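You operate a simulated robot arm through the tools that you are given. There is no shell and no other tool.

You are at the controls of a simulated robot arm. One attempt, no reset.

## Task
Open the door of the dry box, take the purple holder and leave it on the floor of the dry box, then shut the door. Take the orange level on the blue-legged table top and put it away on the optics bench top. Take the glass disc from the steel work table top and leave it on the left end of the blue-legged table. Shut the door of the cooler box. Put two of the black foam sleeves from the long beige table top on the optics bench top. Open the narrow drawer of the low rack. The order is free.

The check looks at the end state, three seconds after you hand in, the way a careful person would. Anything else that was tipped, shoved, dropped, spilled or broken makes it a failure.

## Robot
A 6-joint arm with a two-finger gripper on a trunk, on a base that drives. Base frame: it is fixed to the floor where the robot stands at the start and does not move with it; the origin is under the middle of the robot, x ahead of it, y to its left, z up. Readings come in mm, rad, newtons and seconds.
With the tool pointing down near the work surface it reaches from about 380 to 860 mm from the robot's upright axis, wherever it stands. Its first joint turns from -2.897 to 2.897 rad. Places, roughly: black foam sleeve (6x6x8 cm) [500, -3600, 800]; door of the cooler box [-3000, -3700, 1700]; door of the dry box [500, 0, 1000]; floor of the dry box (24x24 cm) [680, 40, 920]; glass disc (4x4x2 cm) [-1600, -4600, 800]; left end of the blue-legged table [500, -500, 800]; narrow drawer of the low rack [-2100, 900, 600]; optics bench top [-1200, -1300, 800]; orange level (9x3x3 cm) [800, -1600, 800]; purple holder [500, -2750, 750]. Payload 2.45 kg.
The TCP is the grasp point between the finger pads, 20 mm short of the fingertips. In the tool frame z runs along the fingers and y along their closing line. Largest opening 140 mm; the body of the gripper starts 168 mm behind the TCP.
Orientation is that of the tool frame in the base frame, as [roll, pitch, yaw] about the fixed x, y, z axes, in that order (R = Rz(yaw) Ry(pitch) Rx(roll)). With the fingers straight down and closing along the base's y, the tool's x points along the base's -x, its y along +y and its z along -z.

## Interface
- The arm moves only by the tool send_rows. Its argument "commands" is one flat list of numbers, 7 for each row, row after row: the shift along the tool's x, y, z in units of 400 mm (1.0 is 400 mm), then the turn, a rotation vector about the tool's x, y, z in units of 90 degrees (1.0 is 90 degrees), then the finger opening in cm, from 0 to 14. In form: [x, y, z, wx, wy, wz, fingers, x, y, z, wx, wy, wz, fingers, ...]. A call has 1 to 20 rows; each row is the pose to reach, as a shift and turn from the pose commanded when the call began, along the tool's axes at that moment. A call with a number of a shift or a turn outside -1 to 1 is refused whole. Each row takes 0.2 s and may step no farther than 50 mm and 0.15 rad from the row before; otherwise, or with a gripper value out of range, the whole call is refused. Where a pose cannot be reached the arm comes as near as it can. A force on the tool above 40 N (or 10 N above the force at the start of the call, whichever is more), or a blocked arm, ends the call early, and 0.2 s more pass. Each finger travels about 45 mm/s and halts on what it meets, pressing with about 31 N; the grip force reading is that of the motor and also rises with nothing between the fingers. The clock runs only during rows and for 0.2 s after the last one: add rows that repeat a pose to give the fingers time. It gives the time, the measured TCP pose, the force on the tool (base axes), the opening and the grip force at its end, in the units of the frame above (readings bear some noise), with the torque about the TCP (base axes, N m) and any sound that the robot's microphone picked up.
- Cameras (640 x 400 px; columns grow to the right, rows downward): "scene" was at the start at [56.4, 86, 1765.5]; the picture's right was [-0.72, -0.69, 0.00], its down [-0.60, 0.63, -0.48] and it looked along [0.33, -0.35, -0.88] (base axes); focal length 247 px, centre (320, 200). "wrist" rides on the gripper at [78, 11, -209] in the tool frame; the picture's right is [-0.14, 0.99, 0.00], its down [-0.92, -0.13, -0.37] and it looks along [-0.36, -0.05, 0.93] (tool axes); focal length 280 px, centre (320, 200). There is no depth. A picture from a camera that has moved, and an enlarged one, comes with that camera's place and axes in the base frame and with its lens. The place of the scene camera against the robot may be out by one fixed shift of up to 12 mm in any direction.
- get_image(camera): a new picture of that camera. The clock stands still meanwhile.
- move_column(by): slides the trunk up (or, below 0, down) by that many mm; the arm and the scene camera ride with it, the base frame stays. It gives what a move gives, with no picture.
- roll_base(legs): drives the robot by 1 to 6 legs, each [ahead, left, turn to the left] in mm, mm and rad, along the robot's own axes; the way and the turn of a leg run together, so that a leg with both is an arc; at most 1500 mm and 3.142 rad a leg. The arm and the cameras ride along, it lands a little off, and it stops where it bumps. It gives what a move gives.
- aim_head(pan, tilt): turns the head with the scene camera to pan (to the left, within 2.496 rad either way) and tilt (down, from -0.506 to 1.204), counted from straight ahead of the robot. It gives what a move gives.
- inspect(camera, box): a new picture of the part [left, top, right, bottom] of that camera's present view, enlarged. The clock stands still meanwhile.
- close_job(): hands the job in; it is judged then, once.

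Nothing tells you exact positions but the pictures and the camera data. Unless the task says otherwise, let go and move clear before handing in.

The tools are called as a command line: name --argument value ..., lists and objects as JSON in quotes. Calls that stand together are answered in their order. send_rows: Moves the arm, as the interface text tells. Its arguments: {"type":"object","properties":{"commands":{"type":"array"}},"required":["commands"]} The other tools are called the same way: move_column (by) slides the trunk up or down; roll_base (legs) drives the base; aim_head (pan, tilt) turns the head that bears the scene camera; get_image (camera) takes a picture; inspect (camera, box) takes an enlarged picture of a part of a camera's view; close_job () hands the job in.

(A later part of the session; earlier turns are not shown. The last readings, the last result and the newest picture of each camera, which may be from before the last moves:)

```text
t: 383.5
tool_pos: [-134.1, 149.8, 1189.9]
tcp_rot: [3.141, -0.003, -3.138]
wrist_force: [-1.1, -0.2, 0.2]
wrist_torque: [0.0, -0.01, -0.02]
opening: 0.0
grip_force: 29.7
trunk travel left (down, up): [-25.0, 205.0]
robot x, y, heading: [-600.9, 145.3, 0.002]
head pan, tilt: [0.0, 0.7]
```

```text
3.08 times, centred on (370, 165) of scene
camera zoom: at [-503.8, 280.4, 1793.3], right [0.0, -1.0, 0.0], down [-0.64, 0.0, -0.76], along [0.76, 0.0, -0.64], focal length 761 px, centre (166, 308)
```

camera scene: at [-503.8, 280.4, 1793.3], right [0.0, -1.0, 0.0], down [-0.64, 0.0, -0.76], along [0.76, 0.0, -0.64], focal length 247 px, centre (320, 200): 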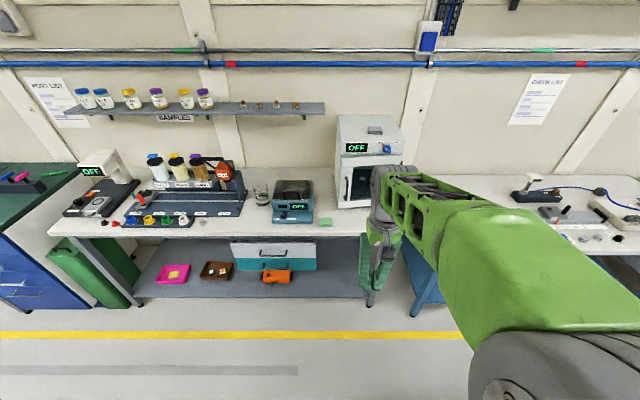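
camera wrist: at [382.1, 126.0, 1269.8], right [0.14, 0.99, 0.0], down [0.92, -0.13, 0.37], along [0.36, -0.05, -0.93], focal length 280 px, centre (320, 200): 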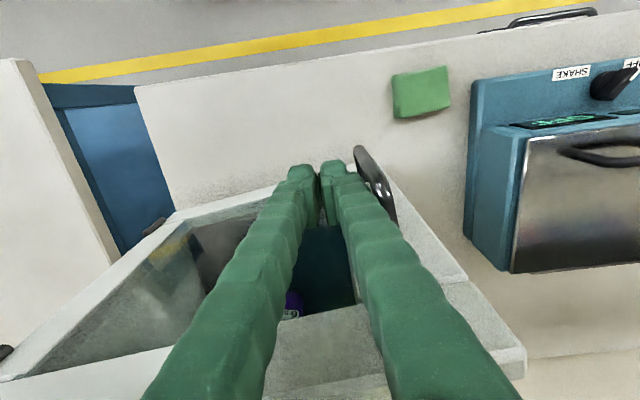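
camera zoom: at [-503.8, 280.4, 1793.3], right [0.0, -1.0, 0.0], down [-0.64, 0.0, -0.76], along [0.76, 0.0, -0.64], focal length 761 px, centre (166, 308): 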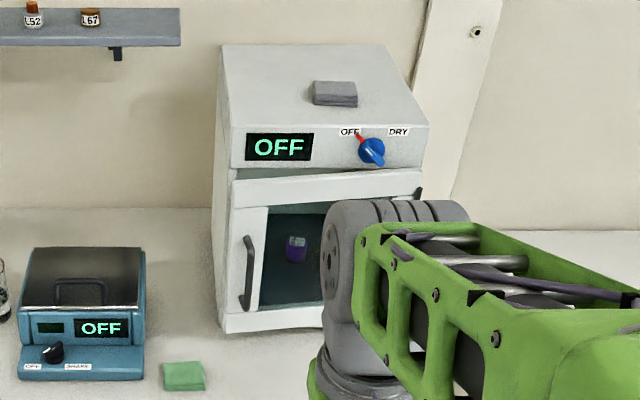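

The door is about 10° ajar. I'll tilt the tool and push its stile from the front.

send_rows --commands '[-0.0836, -0.005, 0.05, 0, -0.0437, 0, 0, -0.1671, -0.01, 0.1, 0, -0.0873, 0, 0, -0.2507, -0.015, 0.15, 0, -0.131, 0, 0, -0.3343, -0.02, 0.2, 0, -0.1746, 0, 0, -0.4179, -0.025, 0.25, 0, -0.2183, 0, 0, -0.5014, -0.03, 0.3, 0, -0.2619, 0, 0, -0.585, -0.035, 0.35, 0, -0.3056, 0, 0]'

send_rows --commands '[-0.0867, -0.0044, 0.0365, 0, -0.0381, 0, 0, -0.1734, -0.0088, 0.073, 0, -0.0763, 0, 0, -0.2601, -0.0131, 0.1095, 0, -0.1144, 0, 0, -0.3468, -0.0175, 0.146, 0, -0.1525, 0, 0, -0.4334, -0.0219, 0.1825, 0, -0.1906, 0, 0, -0.5201, -0.0263, 0.219, 0, -0.2288, 0, 0, -0.6068, -0.0306, 0.2555, 0, -0.2669, 0, 0, -0.6935, -0.035, 0.292, 0, -0.305, 0, 0]'

get_image --camera "wrist"

```text
t: 385.1
tool_pos: [98.8, 136.1, 1049.6]
tcp_rot: [-3.141, 0.477, -3.139]
wrist_force: [-0.5, -0.2, -1.2]
wrist_torque: [0.03, 0.02, -0.01]
opening: 0.0
grip_force: 29.2
trunk travel left (down, up): [-25.0, 205.0]
robot x, y, heading: [-596.6, 146.9, 0.0]
head pan, tilt: [0.0, 0.7]
```

```text
t: 386.9
tool_pos: [398.7, 123.3, 1070.2]
tcp_rot: [-2.95, 0.938, -2.894]
wrist_force: [0.6, -1.0, 1.4]
wrist_torque: [0.04, 0.09, -0.01]
opening: 0.0
grip_force: 29.7
trunk travel left (down, up): [-25.0, 205.0]
robot x, y, heading: [-602.0, 149.7, 0.002]
head pan, tilt: [0.0, 0.7]
```

```text
taken
camera wrist: at [183.9, 121.7, 1129.5], right [-0.01, 1.0, 0.0], down [0.24, 0.0, 0.97], along [0.97, 0.01, -0.24], focal length 280 px, centre (320, 200)
```

wrist: 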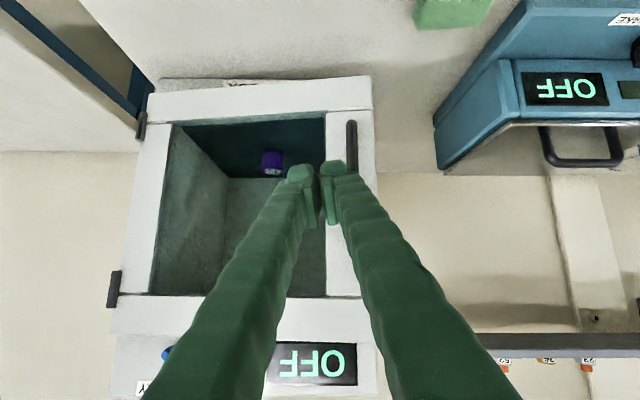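

The closed fingers point at the glass, so I'd rather push on the handle bar. I'll back off slightly, shift over to the bar and straighten the roll.

send_rows --commands '[-0.005, 0.0128, -0.1033, 0.003, -0.0025, 0.0462, 0, -0.0075, 0.081, -0.1128, 0.0063, -0.005, 0.0923, 0, -0.0075, 0.081, -0.1128, 0.0063, -0.005, 0.0923, 0]'

get_image --camera "wrist"

```text
t: 387.7
tool_pos: [361.4, 149.4, 1101.5]
tcp_rot: [2.93, 0.922, 2.905]
wrist_force: [-0.5, 0.6, 0.4]
wrist_torque: [-0.01, -0.01, 0.01]
opening: 0.0
grip_force: 29.6
out of reach, approached as far as the arm can: row 2, 3
trunk travel left (down, up): [-25.0, 205.0]
robot x, y, heading: [-599.8, 146.3, 0.003]
head pan, tilt: [0.0, 0.7]
```

```text
taken
camera wrist: at [147.6, 166.4, 1164.8], right [0.15, 0.96, 0.23], down [0.23, -0.26, 0.94], along [0.96, -0.08, -0.26], focal length 280 px, centre (320, 200)
```

wrist: 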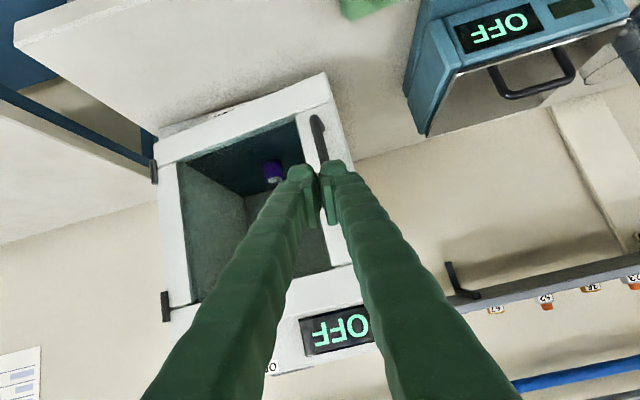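

I'm close to a wrist singularity here, so I'll move outward, where it is better conditioned.

send_rows --commands '[-0.0138, 0.0058, 0.0578, 0.0063, -0.0073, -0.0452, 0, -0.0275, 0.0115, 0.1155, 0.0127, -0.0146, -0.0904, 0, -0.0275, 0.0115, 0.1155, 0.0127, -0.0146, -0.0904, 0]'

get_image --camera "wrist"

```text
t: 388.5
tool_pos: [392.7, 122.6, 1079.0]
tcp_rot: [3.115, 0.956, 3.108]
wrist_force: [-0.7, 0.2, -1.0]
wrist_torque: [0.01, -0.03, 0.01]
opening: 0.0
grip_force: 29.6
out of reach, approached as far as the arm can: row 1, 2
trunk travel left (down, up): [-25.0, 205.0]
robot x, y, heading: [-599.8, 147.7, -0.003]
head pan, tilt: [0.0, 0.7]
```

```text
taken
camera wrist: at [177.1, 134.9, 1135.9], right [0.09, 0.99, 0.13], down [0.23, -0.15, 0.96], along [0.97, -0.06, -0.24], focal length 280 px, centre (320, 200)
```

wrist: 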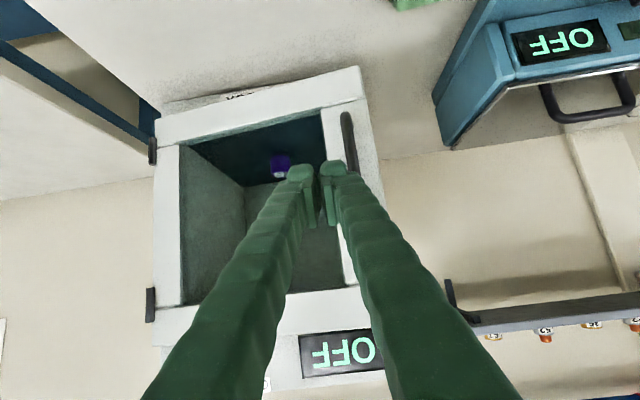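

Orientation is good again. I'll shift about 35 mm to the left towards the bar.

send_rows --commands '[0, 0.03, 0, 0, 0, 0, 0, 0, 0.06, 0, 0, 0, 0, 0, 0, 0.09, 0, 0, 0, 0, 0]'

get_image --camera "wrist"

```text
t: 389.3
tool_pos: [409.0, 198.2, 1083.2]
tcp_rot: [-3.14, 0.98, 3.103]
wrist_force: [0.6, 0.9, 0.8]
wrist_torque: [-0.12, 0.14, -0.11]
opening: 0.1
grip_force: 29.1
out of reach, approached as far as the arm can: row 1, 2
trunk travel left (down, up): [-25.0, 205.0]
robot x, y, heading: [-603.6, 148.0, 0.001]
head pan, tilt: [0.0, 0.7]
```

```text
taken
camera wrist: at [192.6, 215.9, 1135.5], right [0.11, 0.99, 0.11], down [0.2, -0.14, 0.97], along [0.97, -0.09, -0.21], focal length 280 px, centre (320, 200)
```

wrist: 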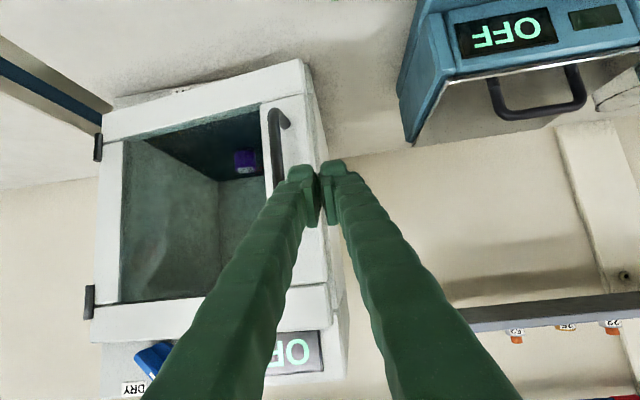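

The reading had lagged behind the command near the singularity. I'll hold a few rows to let it settle.

send_rows --commands '[0, 0, 0, 0, 0, 0, 0, 0, 0, 0, 0, 0, 0, 0, 0, 0, 0, 0, 0, 0, 0, 0, 0, 0, 0, 0, 0, 0]'

```text
t: 390.3
tool_pos: [410.2, 195.2, 1085.3]
tcp_rot: [-3.112, 0.986, 3.141]
wrist_force: [0.1, 0.6, 0.4]
wrist_torque: [0.0, -0.03, 0.01]
opening: 0.0
grip_force: 29.0
trunk travel left (down, up): [-25.0, 205.0]
robot x, y, heading: [-599.7, 146.2, 0.003]
head pan, tilt: [0.0, 0.7]
```

I'll switch approach: pushing the handle bar with the tool pointing straight down keeps the gripper body clear of the panel. First I retract.

send_rows --commands '[0.0618, -0.0141, -0.0734, -0.0024, 0.0403, 0, 0, 0.1235, -0.0281, -0.1469, -0.0048, 0.0805, 0, 0, 0.1853, -0.0422, -0.2203, -0.0071, 0.1208, 0, 0, 0.247, -0.0563, -0.2938, -0.0095, 0.161, 0, 0, 0.3088, -0.0703, -0.3672, -0.0119, 0.2013, 0, 0, 0.3705, -0.0844, -0.4406, -0.0143, 0.2415, 0, 0, 0.4323, -0.0984, -0.5141, -0.0166, 0.2818, 0, 0, 0.494, -0.1125, -0.5875, -0.019, 0.322, 0, 0, 0.494, -0.1125, -0.5875, -0.019, 0.322, 0, 0]'

```text
t: 392.3
tool_pos: [134.3, 169.6, 1047.1]
tcp_rot: [-3.123, 0.544, 3.132]
wrist_force: [0.7, 0.5, -0.4]
wrist_torque: [-0.03, 0.04, -0.01]
opening: 0.0
grip_force: 29.5
out of reach, approached as far as the arm can: row 6, 7, 8, 9
trunk travel left (down, up): [-25.0, 205.0]
robot x, y, heading: [-597.8, 146.7, -0.003]
head pan, tilt: [0.0, 0.7]
```

send_rows --commands '[0.0475, -0.0063, -0.0809, 0, 0.0433, 0, 0, 0.095, -0.0125, -0.1619, 0, 0.0865, 0, 0, 0.1425, -0.0188, -0.2428, 0, 0.1298, 0, 0, 0.19, -0.025, -0.3238, 0, 0.173, 0, 0, 0.2375, -0.0313, -0.4047, 0, 0.2163, 0, 0, 0.285, -0.0375, -0.4856, 0, 0.2595, 0, 0, 0.3325, -0.0438, -0.5666, 0, 0.3028, 0, 0, 0.38, -0.05, -0.6475, 0, 0.346, 0, 0, 0.38, -0.05, -0.6475, 0, 0.346, 0, 0]'

get_image --camera "scene"

```text
t: 394.3
tool_pos: [-133.6, 162.5, 1147.8]
tcp_rot: [-2.927, 0.096, 3.133]
wrist_force: [-0.4, 0.1, 0.2]
wrist_torque: [0.02, -0.03, 0.02]
opening: 0.1
grip_force: 29.4
out of reach, approached as far as the arm can: row 1, 2, 3, 4, 5, 6, 7, 8, 9
trunk travel left (down, up): [-25.0, 205.0]
robot x, y, heading: [-602.3, 150.2, 0.001]
head pan, tilt: [0.0, 0.7]
```

```text
taken
camera scene: at [-504.1, 280.1, 1793.4], right [0.0, -1.0, 0.0], down [-0.64, 0.0, -0.77], along [0.77, 0.0, -0.64], focal length 247 px, centre (320, 200)
```

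scene: 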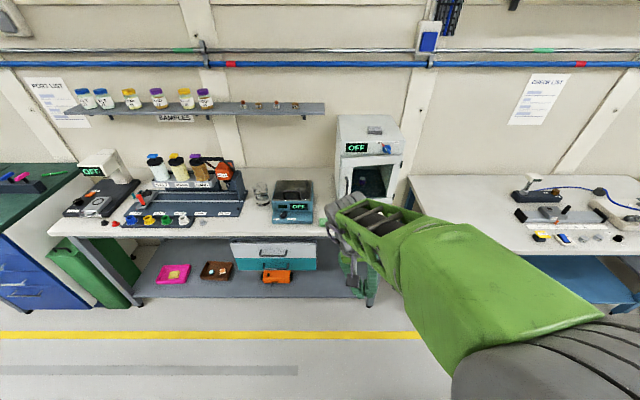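

The wrist flipped again, this time to the other side. I'll unwind it as before, mirrored: tilt right, swing forward in plane, pitch down.

send_rows --commands '[-0.038, -0.0763, -0.0253, 0.0811, 0, 0, 0, -0.076, -0.1526, -0.0507, 0.1622, 0, 0, 0, -0.114, -0.2288, -0.076, 0.2433, 0, 0, 0, -0.152, -0.3051, -0.1013, 0.3244, 0, 0, 0, -0.19, -0.3814, -0.1267, 0.4056, 0, 0, 0, -0.228, -0.4577, -0.152, 0.4867, 0, 0, 0, -0.266, -0.5339, -0.1773, 0.5678, 0, 0, 0, -0.304, -0.6102, -0.2027, 0.6489, 0, 0, 0, -0.342, -0.6865, -0.228, 0.73, 0, 0, 0, -0.342, -0.6865, -0.228, 0.73, 0, 0, 0]'

```text
t: 396.5
tool_pos: [-11.3, -87.7, 1308.8]
tcp_rot: [-1.778, 0.099, 3.134]
wrist_force: [-0.2, 0.0, 0.2]
wrist_torque: [-0.02, -0.01, 0.02]
opening: 0.0
grip_force: 29.2
trunk travel left (down, up): [-25.0, 205.0]
robot x, y, heading: [-601.6, 147.9, 0.002]
head pan, tilt: [0.0, 0.7]
```

send_rows --commands '[-0.0457, 0.0198, -0.051, -0.0089, -0.0878, -0.0185, 0, -0.0915, 0.0396, -0.102, -0.0178, -0.1756, -0.0369, 0, -0.1372, 0.0595, -0.153, -0.0267, -0.2633, -0.0554, 0, -0.1829, 0.0793, -0.204, -0.0356, -0.3511, -0.0738, 0, -0.2286, 0.0991, -0.255, -0.0445, -0.4389, -0.0923, 0, -0.2744, 0.1189, -0.306, -0.0535, -0.5267, -0.1107, 0, -0.3201, 0.1387, -0.357, -0.0624, -0.6145, -0.1292, 0, -0.3658, 0.1585, -0.408, -0.0713, -0.7023, -0.1476, 0, -0.4115, 0.1784, -0.459, -0.0802, -0.79, -0.1661, 0, -0.4573, 0.1982, -0.51, -0.0891, -0.8778, -0.1845, 0, -0.503, 0.218, -0.561, -0.098, -0.9656, -0.203, 0, -0.503, 0.218, -0.561, -0.098, -0.9656, -0.203, 0]'

```text
t: 399.1
tool_pos: [194.2, 147.6, 1288.9]
tcp_rot: [-1.78, 0.101, -1.592]
wrist_force: [0.8, -0.3, 1.3]
wrist_torque: [0.0, 0.01, 0.02]
opening: 0.2
grip_force: 29.3
trunk travel left (down, up): [-25.0, 205.0]
robot x, y, heading: [-599.8, 147.7, 0.003]
head pan, tilt: [0.0, 0.7]
```

send_rows --commands '[0.005, 0.0482, -0.0248, -0.0863, 0.0089, 0, 0, 0.01, 0.0963, -0.0496, -0.1726, 0.0179, 0, 0, 0.015, 0.1445, -0.0744, -0.2589, 0.0268, 0, 0, 0.02, 0.1926, -0.0992, -0.3452, 0.0358, 0, 0, 0.025, 0.2408, -0.124, -0.4315, 0.0447, 0, 0, 0.03, 0.2889, -0.1488, -0.5177, 0.0536, 0, 0, 0.035, 0.3371, -0.1736, -0.604, 0.0626, 0, 0, 0.04, 0.3852, -0.1984, -0.6903, 0.0715, 0, 0, 0.045, 0.4334, -0.2232, -0.7766, 0.0805, 0, 0, 0.05, 0.4815, -0.248, -0.8629, 0.0894, 0, 0, 0.05, 0.4815, -0.248, -0.8629, 0.0894, 0, 0]'

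```text
t: 401.5
tool_pos: [57.1, 147.5, 1118.9]
tcp_rot: [-3.14, 0.0, -1.676]
wrist_force: [-0.2, 0.2, 0.2]
wrist_torque: [-0.01, 0.02, 0.01]
opening: 0.0
grip_force: 29.0
trunk travel left (down, up): [-25.0, 205.0]
robot x, y, heading: [-597.8, 147.2, -0.008]
head pan, tilt: [0.0, 0.7]
```

Back in the natural branch. I'll restore the normal yaw at the carry pose, then drive forward.

send_rows --commands '[0.005, 0.0473, -0.0178, 0, 0, 0.0933, 0, 0.01, 0.0945, -0.0355, 0, 0, 0.1866, 0, 0.015, 0.1418, -0.0533, 0, 0, 0.2799, 0, 0.02, 0.189, -0.071, 0, 0, 0.3732, 0, 0.025, 0.2363, -0.0888, 0, 0, 0.4665, 0, 0.03, 0.2835, -0.1065, 0, 0, 0.5598, 0, 0.035, 0.3308, -0.1243, 0, 0, 0.6531, 0, 0.04, 0.378, -0.142, 0, 0, 0.7464, 0, 0.045, 0.4253, -0.1598, 0, 0, 0.8397, 0, 0.05, 0.4725, -0.1775, 0, 0, 0.933, 0]'

roll_base --legs '[[270, 0, 0.004]]'

get_image --camera "wrist"

inspect --camera "scene" --box '[260, 90, 440, 270]'

```text
t: 403.7
tool_pos: [-133.6, 148.1, 1191.7]
tcp_rot: [-3.142, 0.002, 3.139]
wrist_force: [-0.5, -0.1, 0.5]
wrist_torque: [0.0, -0.02, 0.01]
opening: 0.0
grip_force: 29.7
trunk travel left (down, up): [-25.0, 205.0]
robot x, y, heading: [-600.9, 145.8, -0.003]
head pan, tilt: [0.0, 0.7]
```

```text
t: 405.6
tool_pos: [139.0, 150.5, 1190.4]
tcp_rot: [3.141, 0.0, -3.136]
wrist_force: [-0.4, -0.3, 0.8]
wrist_torque: [-0.01, 0.05, 0.0]
opening: 0.0
grip_force: 29.7
trunk travel left (down, up): [-25.0, 205.0]
robot x, y, heading: [-325.9, 151.6, 0.003]
head pan, tilt: [0.0, 0.7]
```

```text
taken
camera wrist: at [60.0, 161.0, 1400.2], right [0.13, 0.99, 0.0], down [0.92, -0.12, 0.37], along [0.37, -0.05, -0.93], focal length 280 px, centre (320, 200)
```

wrist: 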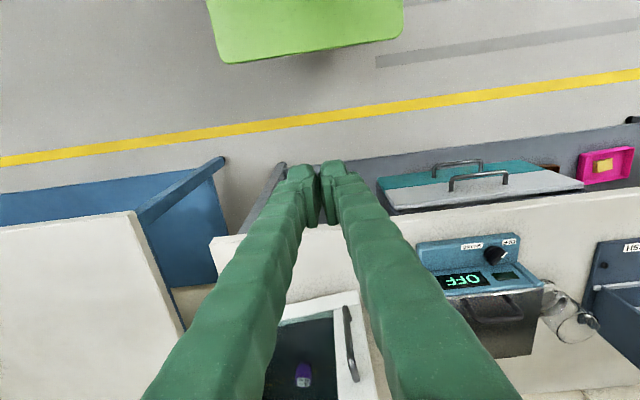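

```text
2.22 times, centred on (350, 180) of scene
camera zoom: at [-232.9, 281.4, 1793.3], right [0.01, -1.0, 0.0], down [-0.64, 0.0, -0.76], along [0.76, 0.0, -0.64], focal length 550 px, centre (253, 244)
```

zoom: 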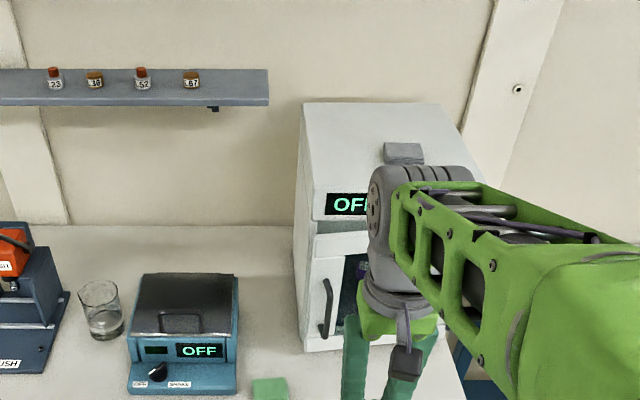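

The handle bar is at about (449, 157), so the door is roughly 6° open. I'll bring the closed fingers in front of it.

send_rows --commands '[-0.0932, 0.0029, 0.0464, 0, 0, 0, 0, -0.1864, 0.0057, 0.0929, 0, 0, 0, 0, -0.2796, 0.0086, 0.1393, 0, 0, 0, 0, -0.3729, 0.0114, 0.1857, 0, 0, 0, 0, -0.4661, 0.0143, 0.2321, 0, 0, 0, 0, -0.5593, 0.0171, 0.2786, 0, 0, 0, 0, -0.6525, 0.02, 0.325, 0, 0, 0, 0]'

get_image --camera "wrist"

```text
t: 407.2
tool_pos: [400.1, 158.6, 1059.8]
tcp_rot: [3.141, 0.001, -3.137]
wrist_force: [-0.1, -0.5, 0.4]
wrist_torque: [-0.03, 0.02, 0.0]
opening: 0.0
grip_force: 28.7
trunk travel left (down, up): [-25.0, 205.0]
robot x, y, heading: [-329.1, 147.0, 0.007]
head pan, tilt: [0.0, 0.7]
```

```text
taken
camera wrist: at [321.6, 169.6, 1270.4], right [0.13, 0.99, 0.0], down [0.92, -0.12, 0.37], along [0.37, -0.05, -0.93], focal length 280 px, centre (320, 200)
```

wrist: 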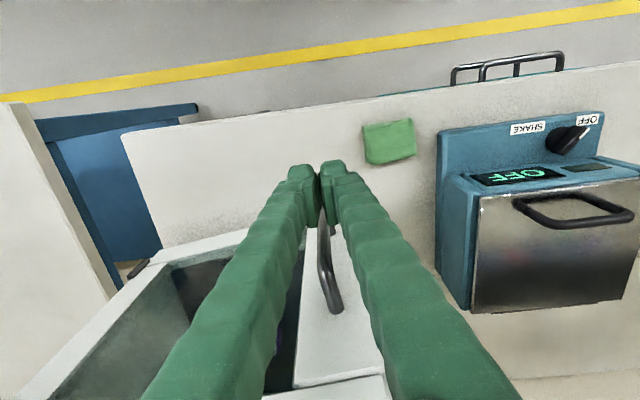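

The bar is straight ahead. I'll push forward gently.

send_rows --commands '[-0.025, 0, 0, 0, 0, 0, 0, -0.05, 0, 0, 0, 0, 0, 0, -0.07, 0.002, 0, 0, 0, 0, 0, -0.09, 0.004, 0, 0, 0, 0, 0, -0.11, 0.006, 0, 0, 0, 0, 0, -0.125, 0.008, 0, 0, 0, 0, 0]'

get_image --camera "wrist"

```text
t: 408.6
tool_pos: [448.9, 162.6, 1060.8]
tcp_rot: [-3.141, 0.001, -3.137]
wrist_force: [0.9, -0.1, 0.2]
wrist_torque: [0.01, 0.0, 0.02]
opening: 0.1
grip_force: 29.3
trunk travel left (down, up): [-25.0, 205.0]
robot x, y, heading: [-328.6, 147.3, 0.007]
head pan, tilt: [0.0, 0.7]
```

```text
taken
camera wrist: at [370.3, 173.6, 1270.8], right [0.13, 0.99, 0.0], down [0.92, -0.12, 0.37], along [0.37, -0.05, -0.93], focal length 280 px, centre (320, 200)
```

wrist: 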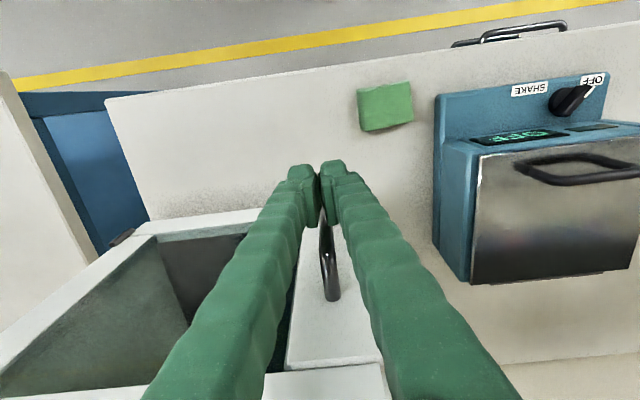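

Little resistance so far. I'll push on in small steps until the door seats.

send_rows --commands '[-0.01, 0, 0, 0, 0, 0, 0, -0.02, 0, 0, 0, 0, 0, 0, -0.03, 0, 0, 0, 0, 0, 0]'

inspect --camera "scene" --box '[280, 110, 420, 270]'

```text
t: 409.4
tool_pos: [458.9, 164.5, 1060.8]
tcp_rot: [-3.142, -0.005, -3.136]
wrist_force: [-12.9, 1.0, -0.5]
wrist_torque: [-0.05, 0.19, 0.04]
opening: 5.9
grip_force: 29.5
trunk travel left (down, up): [-25.0, 205.0]
robot x, y, heading: [-333.0, 149.4, 0.003]
head pan, tilt: [0.0, 0.7]
```

```text
2.50 times, centred on (350, 190) of scene
camera zoom: at [-235.6, 281.6, 1793.4], right [0.01, -1.0, 0.0], down [-0.64, 0.0, -0.77], along [0.77, 0.0, -0.64], focal length 618 px, centre (245, 225)
```

zoom: 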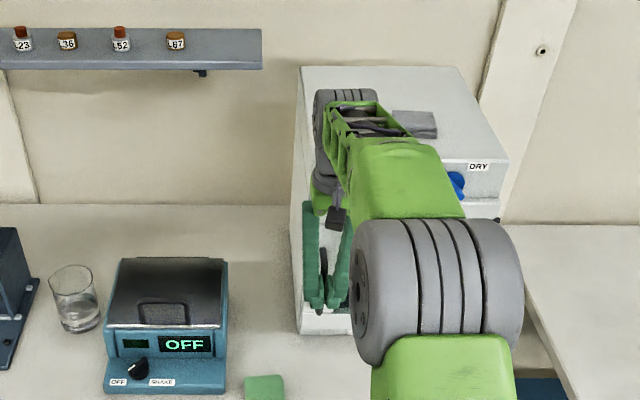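

send_rows --commands '[-0.01, 0, 0, 0, 0, 0, 0, -0.02, 0, 0, 0, 0, 0, 0, -0.03, 0, 0, 0, 0, 0, 0]'

get_image --camera "wrist"

```text
t: 410.0
tool_pos: [458.9, 164.2, 1059.2]
tcp_rot: [-3.142, -0.018, -3.137]
wrist_force: [-13.1, 0.8, 4.0]
wrist_torque: [-0.01, 0.09, 0.0]
opening: 6.1
grip_force: 29.1
trunk travel left (down, up): [-25.0, 205.0]
robot x, y, heading: [-333.4, 147.1, 0.006]
head pan, tilt: [0.0, 0.7]
stopped in row 2: the force on the tool passed its limit at 43 N (the readings are from after the stop); the commanded pose is now the measured one
```

```text
taken
camera wrist: at [383.3, 174.4, 1270.6], right [0.13, 0.99, 0.0], down [0.93, -0.12, 0.35], along [0.35, -0.05, -0.94], focal length 280 px, centre (320, 200)
```

wrist: 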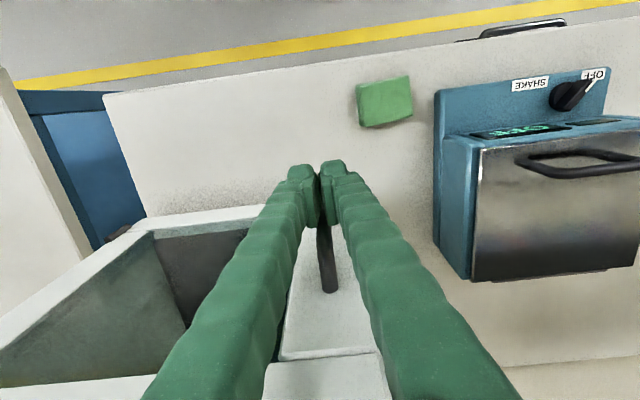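

The door is seated (over 40 N resistance). I'll open the fingers a little so the bar isn't dragged, then back off and check.

send_rows --commands '[0, 0, 0, 0, 0, 0, 1.5, 0, 0, 0, 0, 0, 0, 3, 0, 0, 0, 0, 0, 0, 3, 0.06, 0, 0, 0, 0, 0, 3, 0.16, 0, 0, 0, 0, 0, 3, 0.28, 0, -0.03, 0, 0, 0, 3, 0.4, 0, -0.06, 0, 0, 0, 3]'

get_image --camera "wrist"

inspect --camera "scene" --box '[280, 90, 440, 270]'

```text
t: 411.6
tool_pos: [300.8, 162.9, 1086.1]
tcp_rot: [3.141, -0.014, -3.137]
wrist_force: [-0.1, 0.3, 0.3]
wrist_torque: [0.03, -0.04, -0.02]
opening: 30.0
grip_force: 0.1
trunk travel left (down, up): [-25.0, 205.0]
robot x, y, heading: [-329.5, 147.3, 0.011]
head pan, tilt: [0.0, 0.7]
```

```text
taken
camera wrist: at [226.3, 173.1, 1296.4], right [0.13, 0.99, 0.0], down [0.93, -0.12, 0.36], along [0.35, -0.05, -0.93], focal length 280 px, centre (320, 200)
```

wrist: 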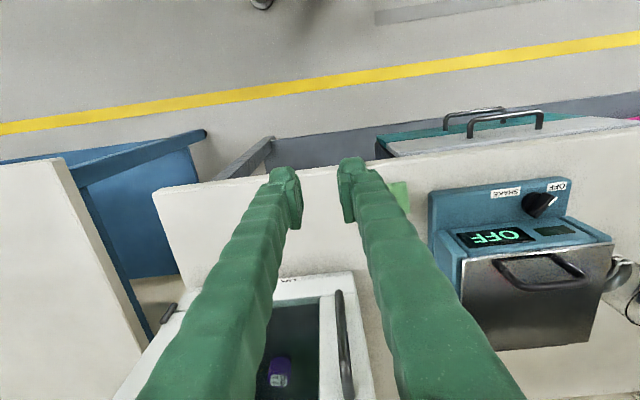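

```text
2.22 times, centred on (360, 180) of scene
camera zoom: at [-235.7, 281.4, 1793.5], right [0.01, -1.0, 0.0], down [-0.64, 0.0, -0.77], along [0.77, 0.0, -0.64], focal length 550 px, centre (231, 244)
```

zoom: 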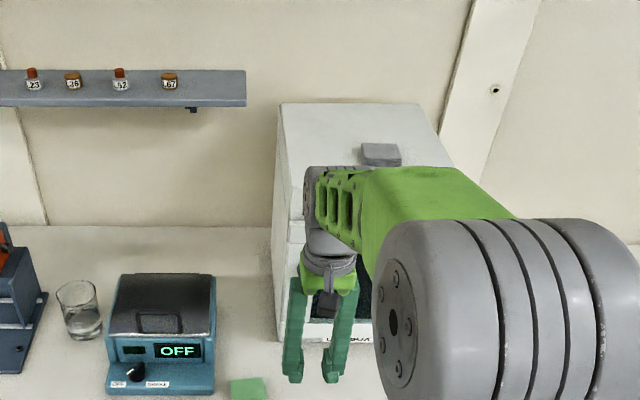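

send_rows --commands '[0.08, -0.006, -0.052, 0, 0, 0, 3, 0.16, -0.012, -0.105, 0, 0, 0, 3, 0.24, -0.018, -0.157, 0, 0, 0, 3, 0.32, -0.024, -0.21, 0, 0.004, 0, 3, 0.4025, -0.03, -0.2625, 0, 0.009, 0, 3]'

roll_base --legs '[[-200, 100, 0]]'

aim_head --pan -0.15 --tilt 0.65

get_image --camera "scene"

inspect --camera "scene" --box '[310, 100, 430, 230]'

```text
t: 412.8
tool_pos: [142.0, 149.2, 1192.3]
tcp_rot: [-3.141, -0.03, -3.137]
wrist_force: [0.3, -0.5, 0.5]
wrist_torque: [0.02, -0.02, -0.02]
opening: 30.0
grip_force: 0.1
trunk travel left (down, up): [-25.0, 205.0]
robot x, y, heading: [-332.1, 146.6, 0.009]
head pan, tilt: [0.0, 0.7]
```

```text
t: 414.5
tool_pos: [-57.7, 248.2, 1191.9]
tcp_rot: [3.141, -0.028, -3.136]
wrist_force: [0.3, -0.2, -0.3]
wrist_torque: [-0.04, -0.01, -0.03]
opening: 29.9
grip_force: 0.1
trunk travel left (down, up): [-25.0, 205.0]
robot x, y, heading: [-530.5, 243.8, 0.0]
head pan, tilt: [0.0, 0.7]
```

```text
t: 415.2
tool_pos: [-57.6, 248.0, 1191.9]
tcp_rot: [3.141, -0.029, -3.136]
wrist_force: [0.5, -0.3, -0.1]
wrist_torque: [-0.01, 0.01, -0.02]
opening: 29.9
grip_force: 0.1
trunk travel left (down, up): [-25.0, 205.0]
robot x, y, heading: [-529.0, 247.8, 0.006]
head pan, tilt: [-0.15, 0.649]
```

```text
taken
camera scene: at [-435.0, 367.1, 1797.7], right [-0.14, -0.99, 0.0], down [-0.6, 0.09, -0.8], along [0.79, -0.11, -0.6], focal length 247 px, centre (320, 200)
```

scene: 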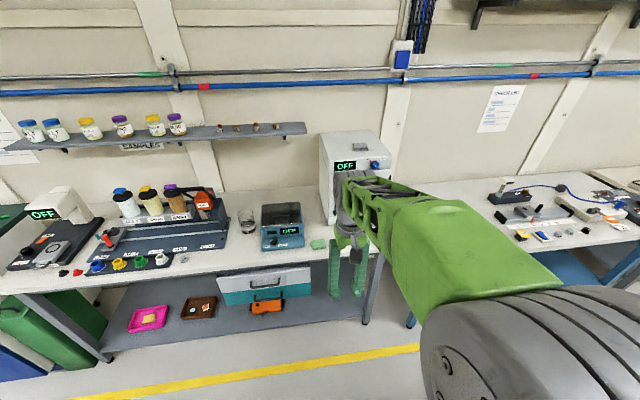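

```text
3.08 times, centred on (370, 165) of scene
camera zoom: at [-435.0, 367.1, 1797.7], right [-0.14, -0.99, 0.0], down [-0.6, 0.09, -0.8], along [0.79, -0.11, -0.6], focal length 761 px, centre (166, 308)
```

zoom: 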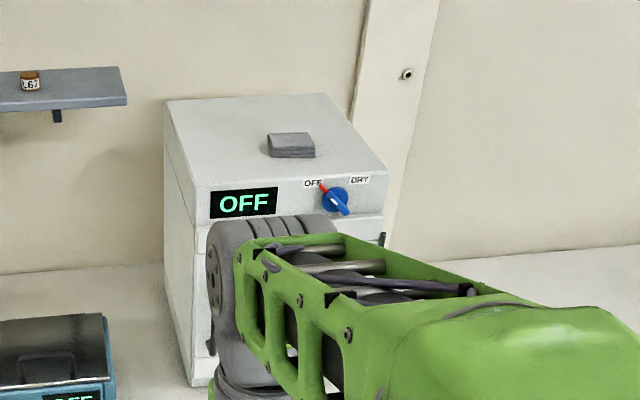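

The door looks flush with the box. Next I'll look for the low rack, which is behind to the left.

aim_head --pan 2.3 --tilt 0.55

get_image --camera "scene"

aim_head --pan 1.6 --tilt 0.5

get_image --camera "scene"

```text
t: 417.4
tool_pos: [-58.4, 248.8, 1192.0]
tcp_rot: [3.139, -0.027, -3.137]
wrist_force: [0.4, 0.3, 0.0]
wrist_torque: [-0.04, -0.01, -0.02]
opening: 29.9
grip_force: 0.1
trunk travel left (down, up): [-25.0, 205.0]
robot x, y, heading: [-532.0, 243.8, 0.008]
head pan, tilt: [2.3, 0.55]
```

```text
taken
camera scene: at [-581.0, 446.0, 1806.5], right [0.74, 0.67, 0.0], down [0.35, -0.39, -0.85], along [-0.57, 0.63, -0.52], focal length 247 px, centre (320, 200)
```

scene: 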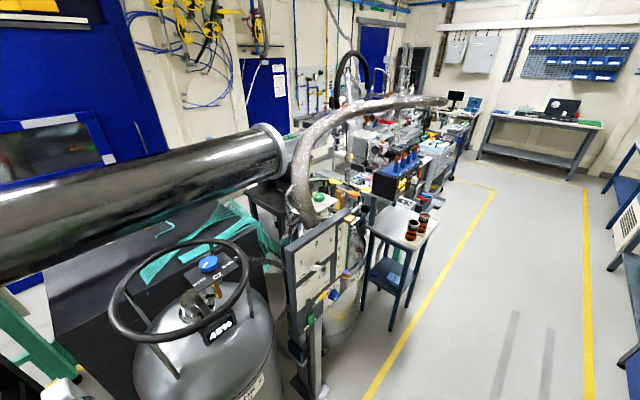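

```text
t: 418.5
tool_pos: [-58.4, 249.5, 1191.6]
tcp_rot: [-3.141, -0.028, -3.137]
wrist_force: [0.4, -0.8, -0.6]
wrist_torque: [0.0, -0.02, 0.03]
opening: 30.0
grip_force: 0.1
trunk travel left (down, up): [-25.0, 205.0]
robot x, y, heading: [-534.2, 247.2, 0.004]
head pan, tilt: [1.6, 0.499]
```

```text
taken
camera scene: at [-524.1, 470.3, 1811.1], right [1.0, 0.04, 0.0], down [0.02, -0.48, -0.88], along [-0.03, 0.88, -0.48], focal length 247 px, centre (320, 200)
```

scene: 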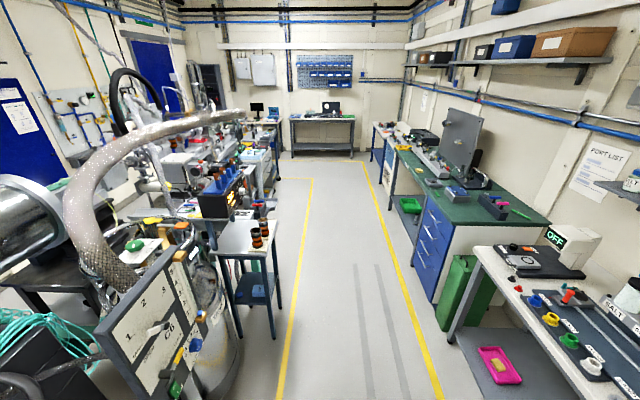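

The low rack seems to be the dark cabinet behind the dewars. I'll drive along the aisle to see it from the other side.

roll_base --legs '[[130, 1100, 0]]'

aim_head --pan 2.4 --tilt 0.4

get_image --camera "scene"

aim_head --pan -2.45 --tilt 0.5

get_image --camera "scene"

```text
t: 428.6
tool_pos: [60.8, 1365.9, 1192.1]
tcp_rot: [-3.139, -0.028, -3.129]
wrist_force: [0.9, 0.0, -0.2]
wrist_torque: [-0.02, 0.0, 0.03]
opening: 29.9
grip_force: 0.0
trunk travel left (down, up): [-25.0, 205.0]
robot x, y, heading: [-413.6, 1359.4, 0.022]
head pan, tilt: [1.6, 0.499]
```

```text
t: 429.7
tool_pos: [60.3, 1365.9, 1191.9]
tcp_rot: [-3.141, -0.028, -3.127]
wrist_force: [0.0, -0.7, 0.1]
wrist_torque: [0.02, -0.04, 0.0]
opening: 30.0
grip_force: 0.0
trunk travel left (down, up): [-25.0, 205.0]
robot x, y, heading: [-411.8, 1360.9, 0.018]
head pan, tilt: [2.4, 0.4]
```

```text
taken
camera scene: at [-472.6, 1553.6, 1820.2], right [0.67, 0.75, 0.0], down [0.29, -0.26, -0.92], along [-0.69, 0.61, -0.39], focal length 247 px, centre (320, 200)
```

scene: 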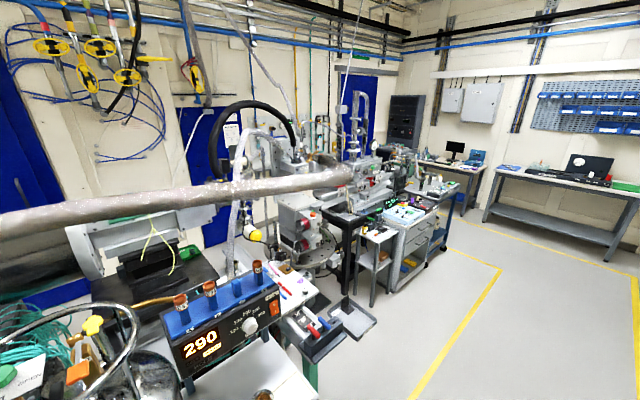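

```text
t: 433.5
tool_pos: [60.6, 1366.4, 1191.6]
tcp_rot: [3.141, -0.028, -3.129]
wrist_force: [-0.3, 0.1, -0.4]
wrist_torque: [-0.03, -0.01, -0.01]
opening: 29.9
grip_force: 0.0
trunk travel left (down, up): [-25.0, 205.0]
robot x, y, heading: [-413.8, 1360.1, 0.014]
head pan, tilt: [-2.45, 0.499]
```

```text
taken
camera scene: at [-472.6, 1433.0, 1811.1], right [-0.65, 0.76, 0.0], down [0.36, 0.31, -0.88], along [-0.67, -0.57, -0.48], focal length 247 px, centre (320, 200)
```

scene: 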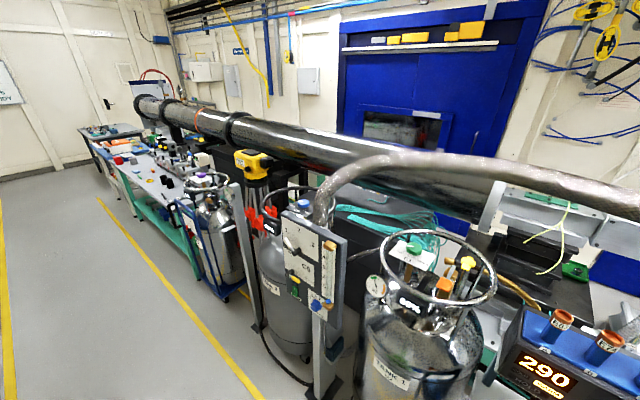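

The rack lies beyond the dewars under the pipe. I'll go further along the aisle to find access to it.

roll_base --legs '[[0, 1300, -0.018]]'

aim_head --pan -2.45 --tilt 0.45

get_image --camera "scene"

aim_head --pan 2.45 --tilt 0.45

get_image --camera "scene"

```text
t: 445.0
tool_pos: [53.2, 2644.2, 1192.3]
tcp_rot: [3.141, -0.028, 3.135]
wrist_force: [0.4, -0.5, 0.1]
wrist_torque: [0.04, 0.0, 0.01]
opening: 29.8
grip_force: 0.0
trunk travel left (down, up): [-25.0, 205.0]
robot x, y, heading: [-420.1, 2650.0, -0.003]
head pan, tilt: [-2.45, 0.499]
```

```text
t: 445.7
tool_pos: [52.2, 2644.2, 1192.6]
tcp_rot: [-3.141, -0.029, 3.135]
wrist_force: [-0.2, -0.7, 0.4]
wrist_torque: [0.01, 0.02, 0.01]
opening: 30.1
grip_force: 0.0
trunk travel left (down, up): [-25.0, 205.0]
robot x, y, heading: [-421.7, 2648.2, -0.004]
head pan, tilt: [-2.45, 0.45]
```

```text
taken
camera scene: at [-478.7, 2722.1, 1815.5], right [-0.63, 0.77, 0.0], down [0.34, 0.28, -0.9], along [-0.7, -0.57, -0.44], focal length 247 px, centre (320, 200)
```

scene: 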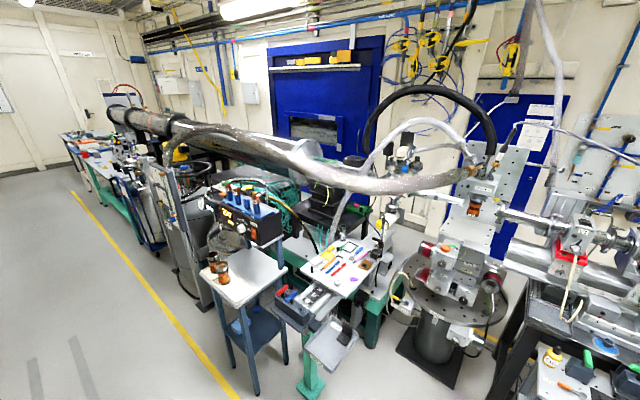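

```text
t: 449.5
tool_pos: [53.8, 2645.3, 1192.3]
tcp_rot: [3.142, -0.028, 3.136]
wrist_force: [-1.0, -0.1, -0.8]
wrist_torque: [0.01, 0.01, -0.03]
opening: 30.1
grip_force: 0.1
trunk travel left (down, up): [-25.0, 205.0]
robot x, y, heading: [-419.9, 2646.2, -0.007]
head pan, tilt: [2.45, 0.45]
```

```text
taken
camera scene: at [-478.2, 2839.3, 1815.5], right [0.64, 0.77, 0.0], down [0.33, -0.28, -0.9], along [-0.69, 0.58, -0.44], focal length 247 px, centre (320, 200)
```

scene: 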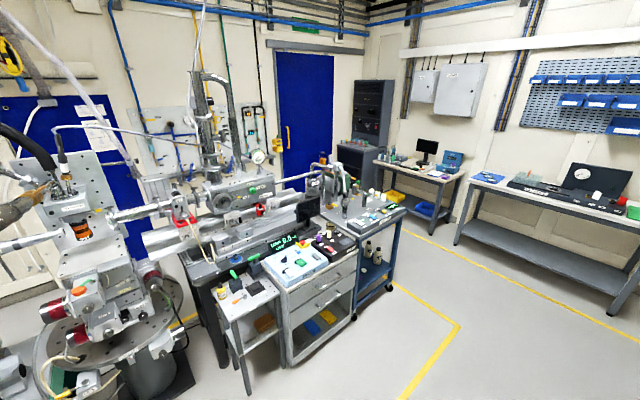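

There is a marked aisle behind the apparatus (yellow line near x≈-2300), which should give access to the rack from its back side. I'll look ahead along the room before driving around the far end.

aim_head --pan 1.75 --tilt 0.45

get_image --camera "scene"

```text
t: 450.6
tool_pos: [53.9, 2644.2, 1190.9]
tcp_rot: [-3.142, -0.028, 3.138]
wrist_force: [0.3, 0.5, -0.2]
wrist_torque: [-0.03, 0.0, 0.02]
opening: 30.0
grip_force: 0.2
trunk travel left (down, up): [-25.0, 205.0]
robot x, y, heading: [-418.8, 2649.1, -0.006]
head pan, tilt: [1.751, 0.45]
```

```text
taken
camera scene: at [-423.8, 2870.9, 1815.5], right [0.98, 0.18, 0.0], down [0.08, -0.43, -0.9], along [-0.16, 0.89, -0.44], focal length 247 px, centre (320, 200)
```

scene: 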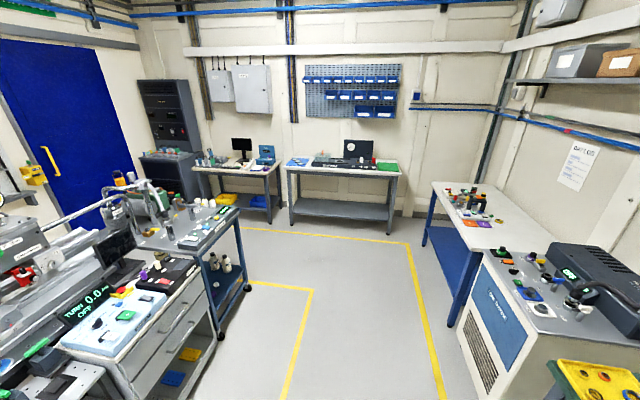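

The passage between the cart (y≈4480) and the end desks (y≈5500) looks about a metre wide. I'll drive to its mouth and look down it.

roll_base --legs '[[0, 1200, 0], [0, 1120, 0.004]]'

aim_head --pan 2.49 --tilt 0.5

get_image --camera "scene"

```text
t: 471.1
tool_pos: [62.6, 4967.5, 1191.6]
tcp_rot: [-3.141, -0.028, 3.135]
wrist_force: [0.5, 0.7, 0.2]
wrist_torque: [-0.02, 0.0, 0.02]
opening: 29.9
grip_force: 0.0
trunk travel left (down, up): [-25.0, 205.0]
robot x, y, heading: [-412.0, 4971.3, -0.003]
head pan, tilt: [1.751, 0.45]
```

```text
t: 472.2
tool_pos: [63.0, 4968.1, 1192.1]
tcp_rot: [-3.14, -0.028, 3.135]
wrist_force: [0.8, 0.4, -0.4]
wrist_torque: [-0.01, 0.05, 0.01]
opening: 30.2
grip_force: 0.0
trunk travel left (down, up): [-25.0, 205.0]
robot x, y, heading: [-415.1, 4972.9, -0.003]
head pan, tilt: [2.491, 0.499]
```

```text
taken
camera scene: at [-470.4, 5160.5, 1811.1], right [0.61, 0.79, 0.0], down [0.38, -0.29, -0.88], along [-0.69, 0.54, -0.48], focal length 247 px, centre (320, 200)
```

scene: 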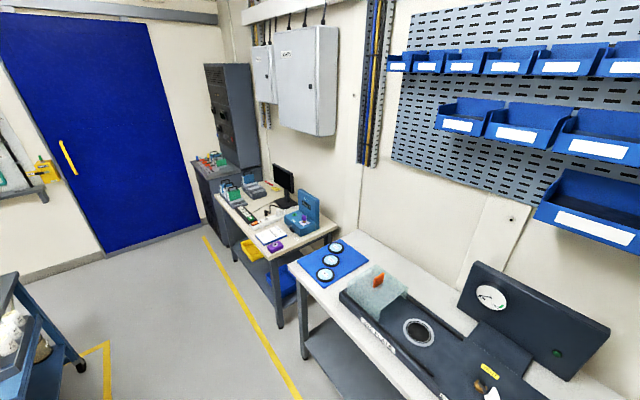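

The passage is clear to the back wall with a blue door. I'll turn to face it and drive in.

roll_base --legs '[[0, 0, 1.57], [0, 0, 1.57], [900, 0, 0]]'

aim_head --pan 0.6 --tilt 0.5

get_image --camera "scene"

```text
t: 484.6
tool_pos: [-1785.8, 4984.2, 1191.7]
tcp_rot: [3.141, -0.028, -0.006]
wrist_force: [-0.4, 0.6, 0.8]
wrist_torque: [-0.01, -0.03, 0.01]
opening: 29.7
grip_force: 0.1
trunk travel left (down, up): [-25.0, 205.0]
robot x, y, heading: [-1313.6, 4980.5, 3.135]
head pan, tilt: [2.491, 0.499]
```

```text
t: 486.4
tool_pos: [-1786.0, 4983.8, 1192.6]
tcp_rot: [-3.142, -0.029, -0.007]
wrist_force: [0.6, -0.2, 0.7]
wrist_torque: [0.0, 0.02, -0.04]
opening: 29.9
grip_force: 0.0
trunk travel left (down, up): [-25.0, 205.0]
robot x, y, heading: [-1313.1, 4981.7, 3.134]
head pan, tilt: [0.6, 0.499]
```

```text
taken
camera scene: at [-1397.2, 4782.2, 1811.1], right [-0.56, 0.83, 0.0], down [0.4, 0.27, -0.88], along [-0.73, -0.49, -0.48], focal length 247 px, centre (320, 200)
```

scene: 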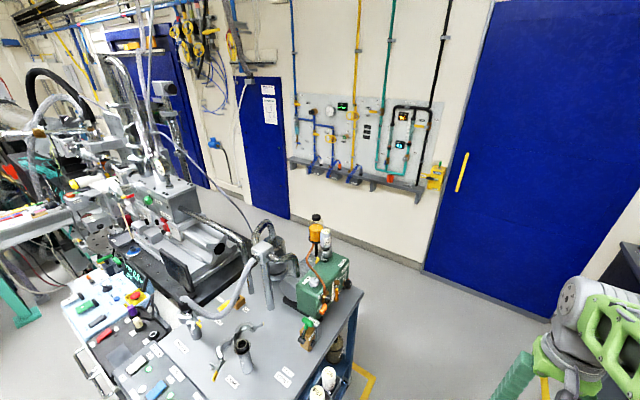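

The back aisle is wide (x from about -2300 to -3500). I'll drive into it and look down towards the rack.

roll_base --legs '[[1480, 0, 0], [0, 0, 1.57]]'

aim_head --pan 0.35 --tilt 0.4

get_image --camera "scene"

```text
t: 497.6
tool_pos: [-2801.5, 4517.2, 1192.3]
tcp_rot: [3.141, -0.028, 1.569]
wrist_force: [0.1, -0.5, 0.0]
wrist_torque: [-0.02, 0.0, 0.03]
opening: 29.8
grip_force: 0.0
trunk travel left (down, up): [-25.0, 205.0]
robot x, y, heading: [-2799.6, 4989.6, -1.568]
head pan, tilt: [0.6, 0.499]
```

```text
t: 498.4
tool_pos: [-2802.2, 4516.5, 1192.8]
tcp_rot: [-3.141, -0.028, 1.571]
wrist_force: [-0.7, 0.1, -0.5]
wrist_torque: [-0.01, -0.01, 0.02]
opening: 30.1
grip_force: 0.1
trunk travel left (down, up): [-25.0, 205.0]
robot x, y, heading: [-2801.0, 4991.6, -1.576]
head pan, tilt: [0.351, 0.4]
```

```text
taken
camera scene: at [-2627.7, 4886.2, 1820.2], right [-0.94, -0.34, 0.0], down [-0.13, 0.37, -0.92], along [0.32, -0.87, -0.39], focal length 247 px, centre (320, 200)
```

scene: 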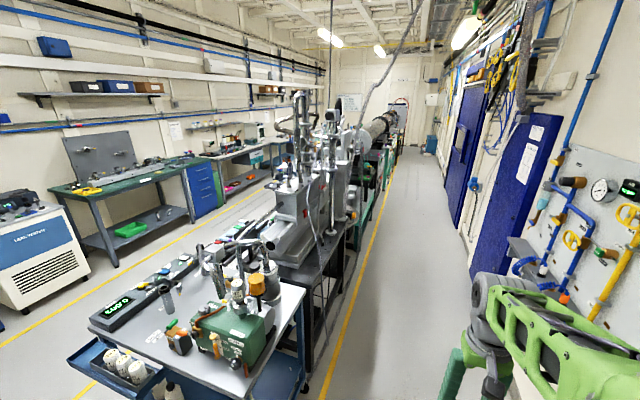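

The back aisle is clear all the way. I'll drive down it towards the rack.

roll_base --legs '[[1500, 0, 0], [1500, 0, 0], [300, 0, 0]]'

aim_head --pan 0.7 --tilt 0.5

get_image --camera "scene"

```text
t: 514.5
tool_pos: [-2854.6, 1221.1, 1191.4]
tcp_rot: [-3.141, -0.027, 1.549]
wrist_force: [-0.5, -0.5, 0.0]
wrist_torque: [0.04, 0.0, -0.01]
opening: 29.9
grip_force: 0.1
trunk travel left (down, up): [-25.0, 205.0]
robot x, y, heading: [-2846.4, 1694.1, -1.591]
head pan, tilt: [0.351, 0.4]
```

```text
t: 515.3
tool_pos: [-2854.9, 1221.4, 1192.4]
tcp_rot: [-3.141, -0.027, 1.549]
wrist_force: [0.2, -0.4, -0.3]
wrist_torque: [-0.01, -0.01, 0.02]
opening: 30.0
grip_force: 0.1
trunk travel left (down, up): [-25.0, 205.0]
robot x, y, heading: [-2848.0, 1693.3, -1.59]
head pan, tilt: [0.7, 0.499]
```

```text
taken
camera scene: at [-2646.8, 1604.5, 1811.1], right [-0.78, -0.63, 0.0], down [-0.3, 0.37, -0.88], along [0.55, -0.68, -0.48], focal length 247 px, centre (320, 200)
```

scene: 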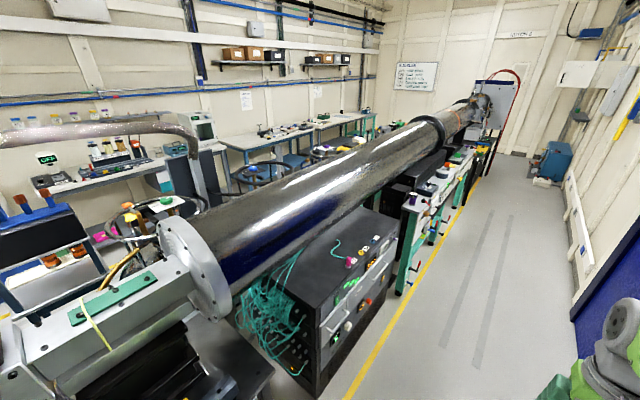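

I see the black low rack facing this aisle. I'll drive in front of it and turn to face it.

roll_base --legs '[[650, -200, 0], [0, 0, 1.59]]'

aim_head --pan 0.0 --tilt 0.7

get_image --camera "scene"

get_image --camera "wrist"

```text
t: 520.7
tool_pos: [-2866.1, 622.8, 1191.9]
tcp_rot: [-3.141, -0.029, 1.991]
wrist_force: [0.6, -0.5, -1.0]
wrist_torque: [0.05, -0.04, 0.0]
opening: 29.8
grip_force: 0.0
trunk travel left (down, up): [-25.0, 205.0]
robot x, y, heading: [-3057.9, 1055.4, -1.15]
head pan, tilt: [0.7, 0.499]
stopped in leg 2: the robot was blocked; the commanded pose is now the measured one
```

```text
t: 521.8
tool_pos: [-2865.8, 622.6, 1191.7]
tcp_rot: [-3.141, -0.029, 1.991]
wrist_force: [0.2, -0.3, -0.5]
wrist_torque: [0.02, 0.02, 0.01]
opening: 29.8
grip_force: 0.0
trunk travel left (down, up): [-25.0, 205.0]
robot x, y, heading: [-3058.9, 1053.8, -1.149]
head pan, tilt: [0.0, 0.7]
```

```text
taken
camera scene: at [-2891.1, 1018.7, 1793.4], right [-0.91, -0.41, 0.0], down [-0.26, 0.59, -0.77], along [0.31, -0.7, -0.64], focal length 247 px, centre (320, 200)
```

scene: 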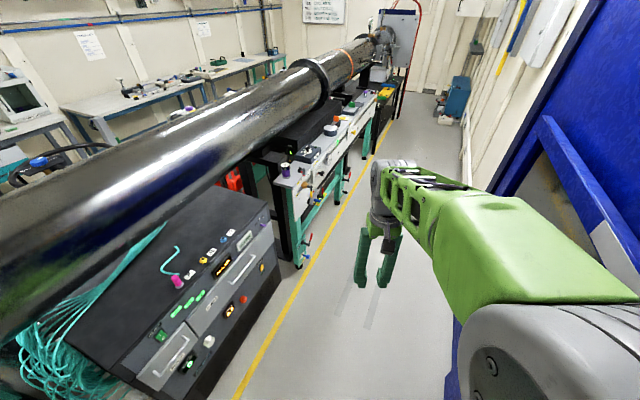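

```text
taken
camera wrist: at [-2885.5, 692.9, 1404.2], right [0.96, 0.28, 0.0], down [0.26, -0.9, 0.34], along [0.09, -0.33, -0.94], focal length 280 px, centre (320, 200)
```

wrist: 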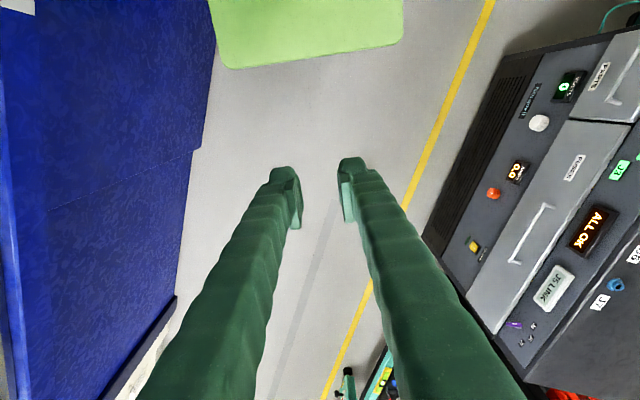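

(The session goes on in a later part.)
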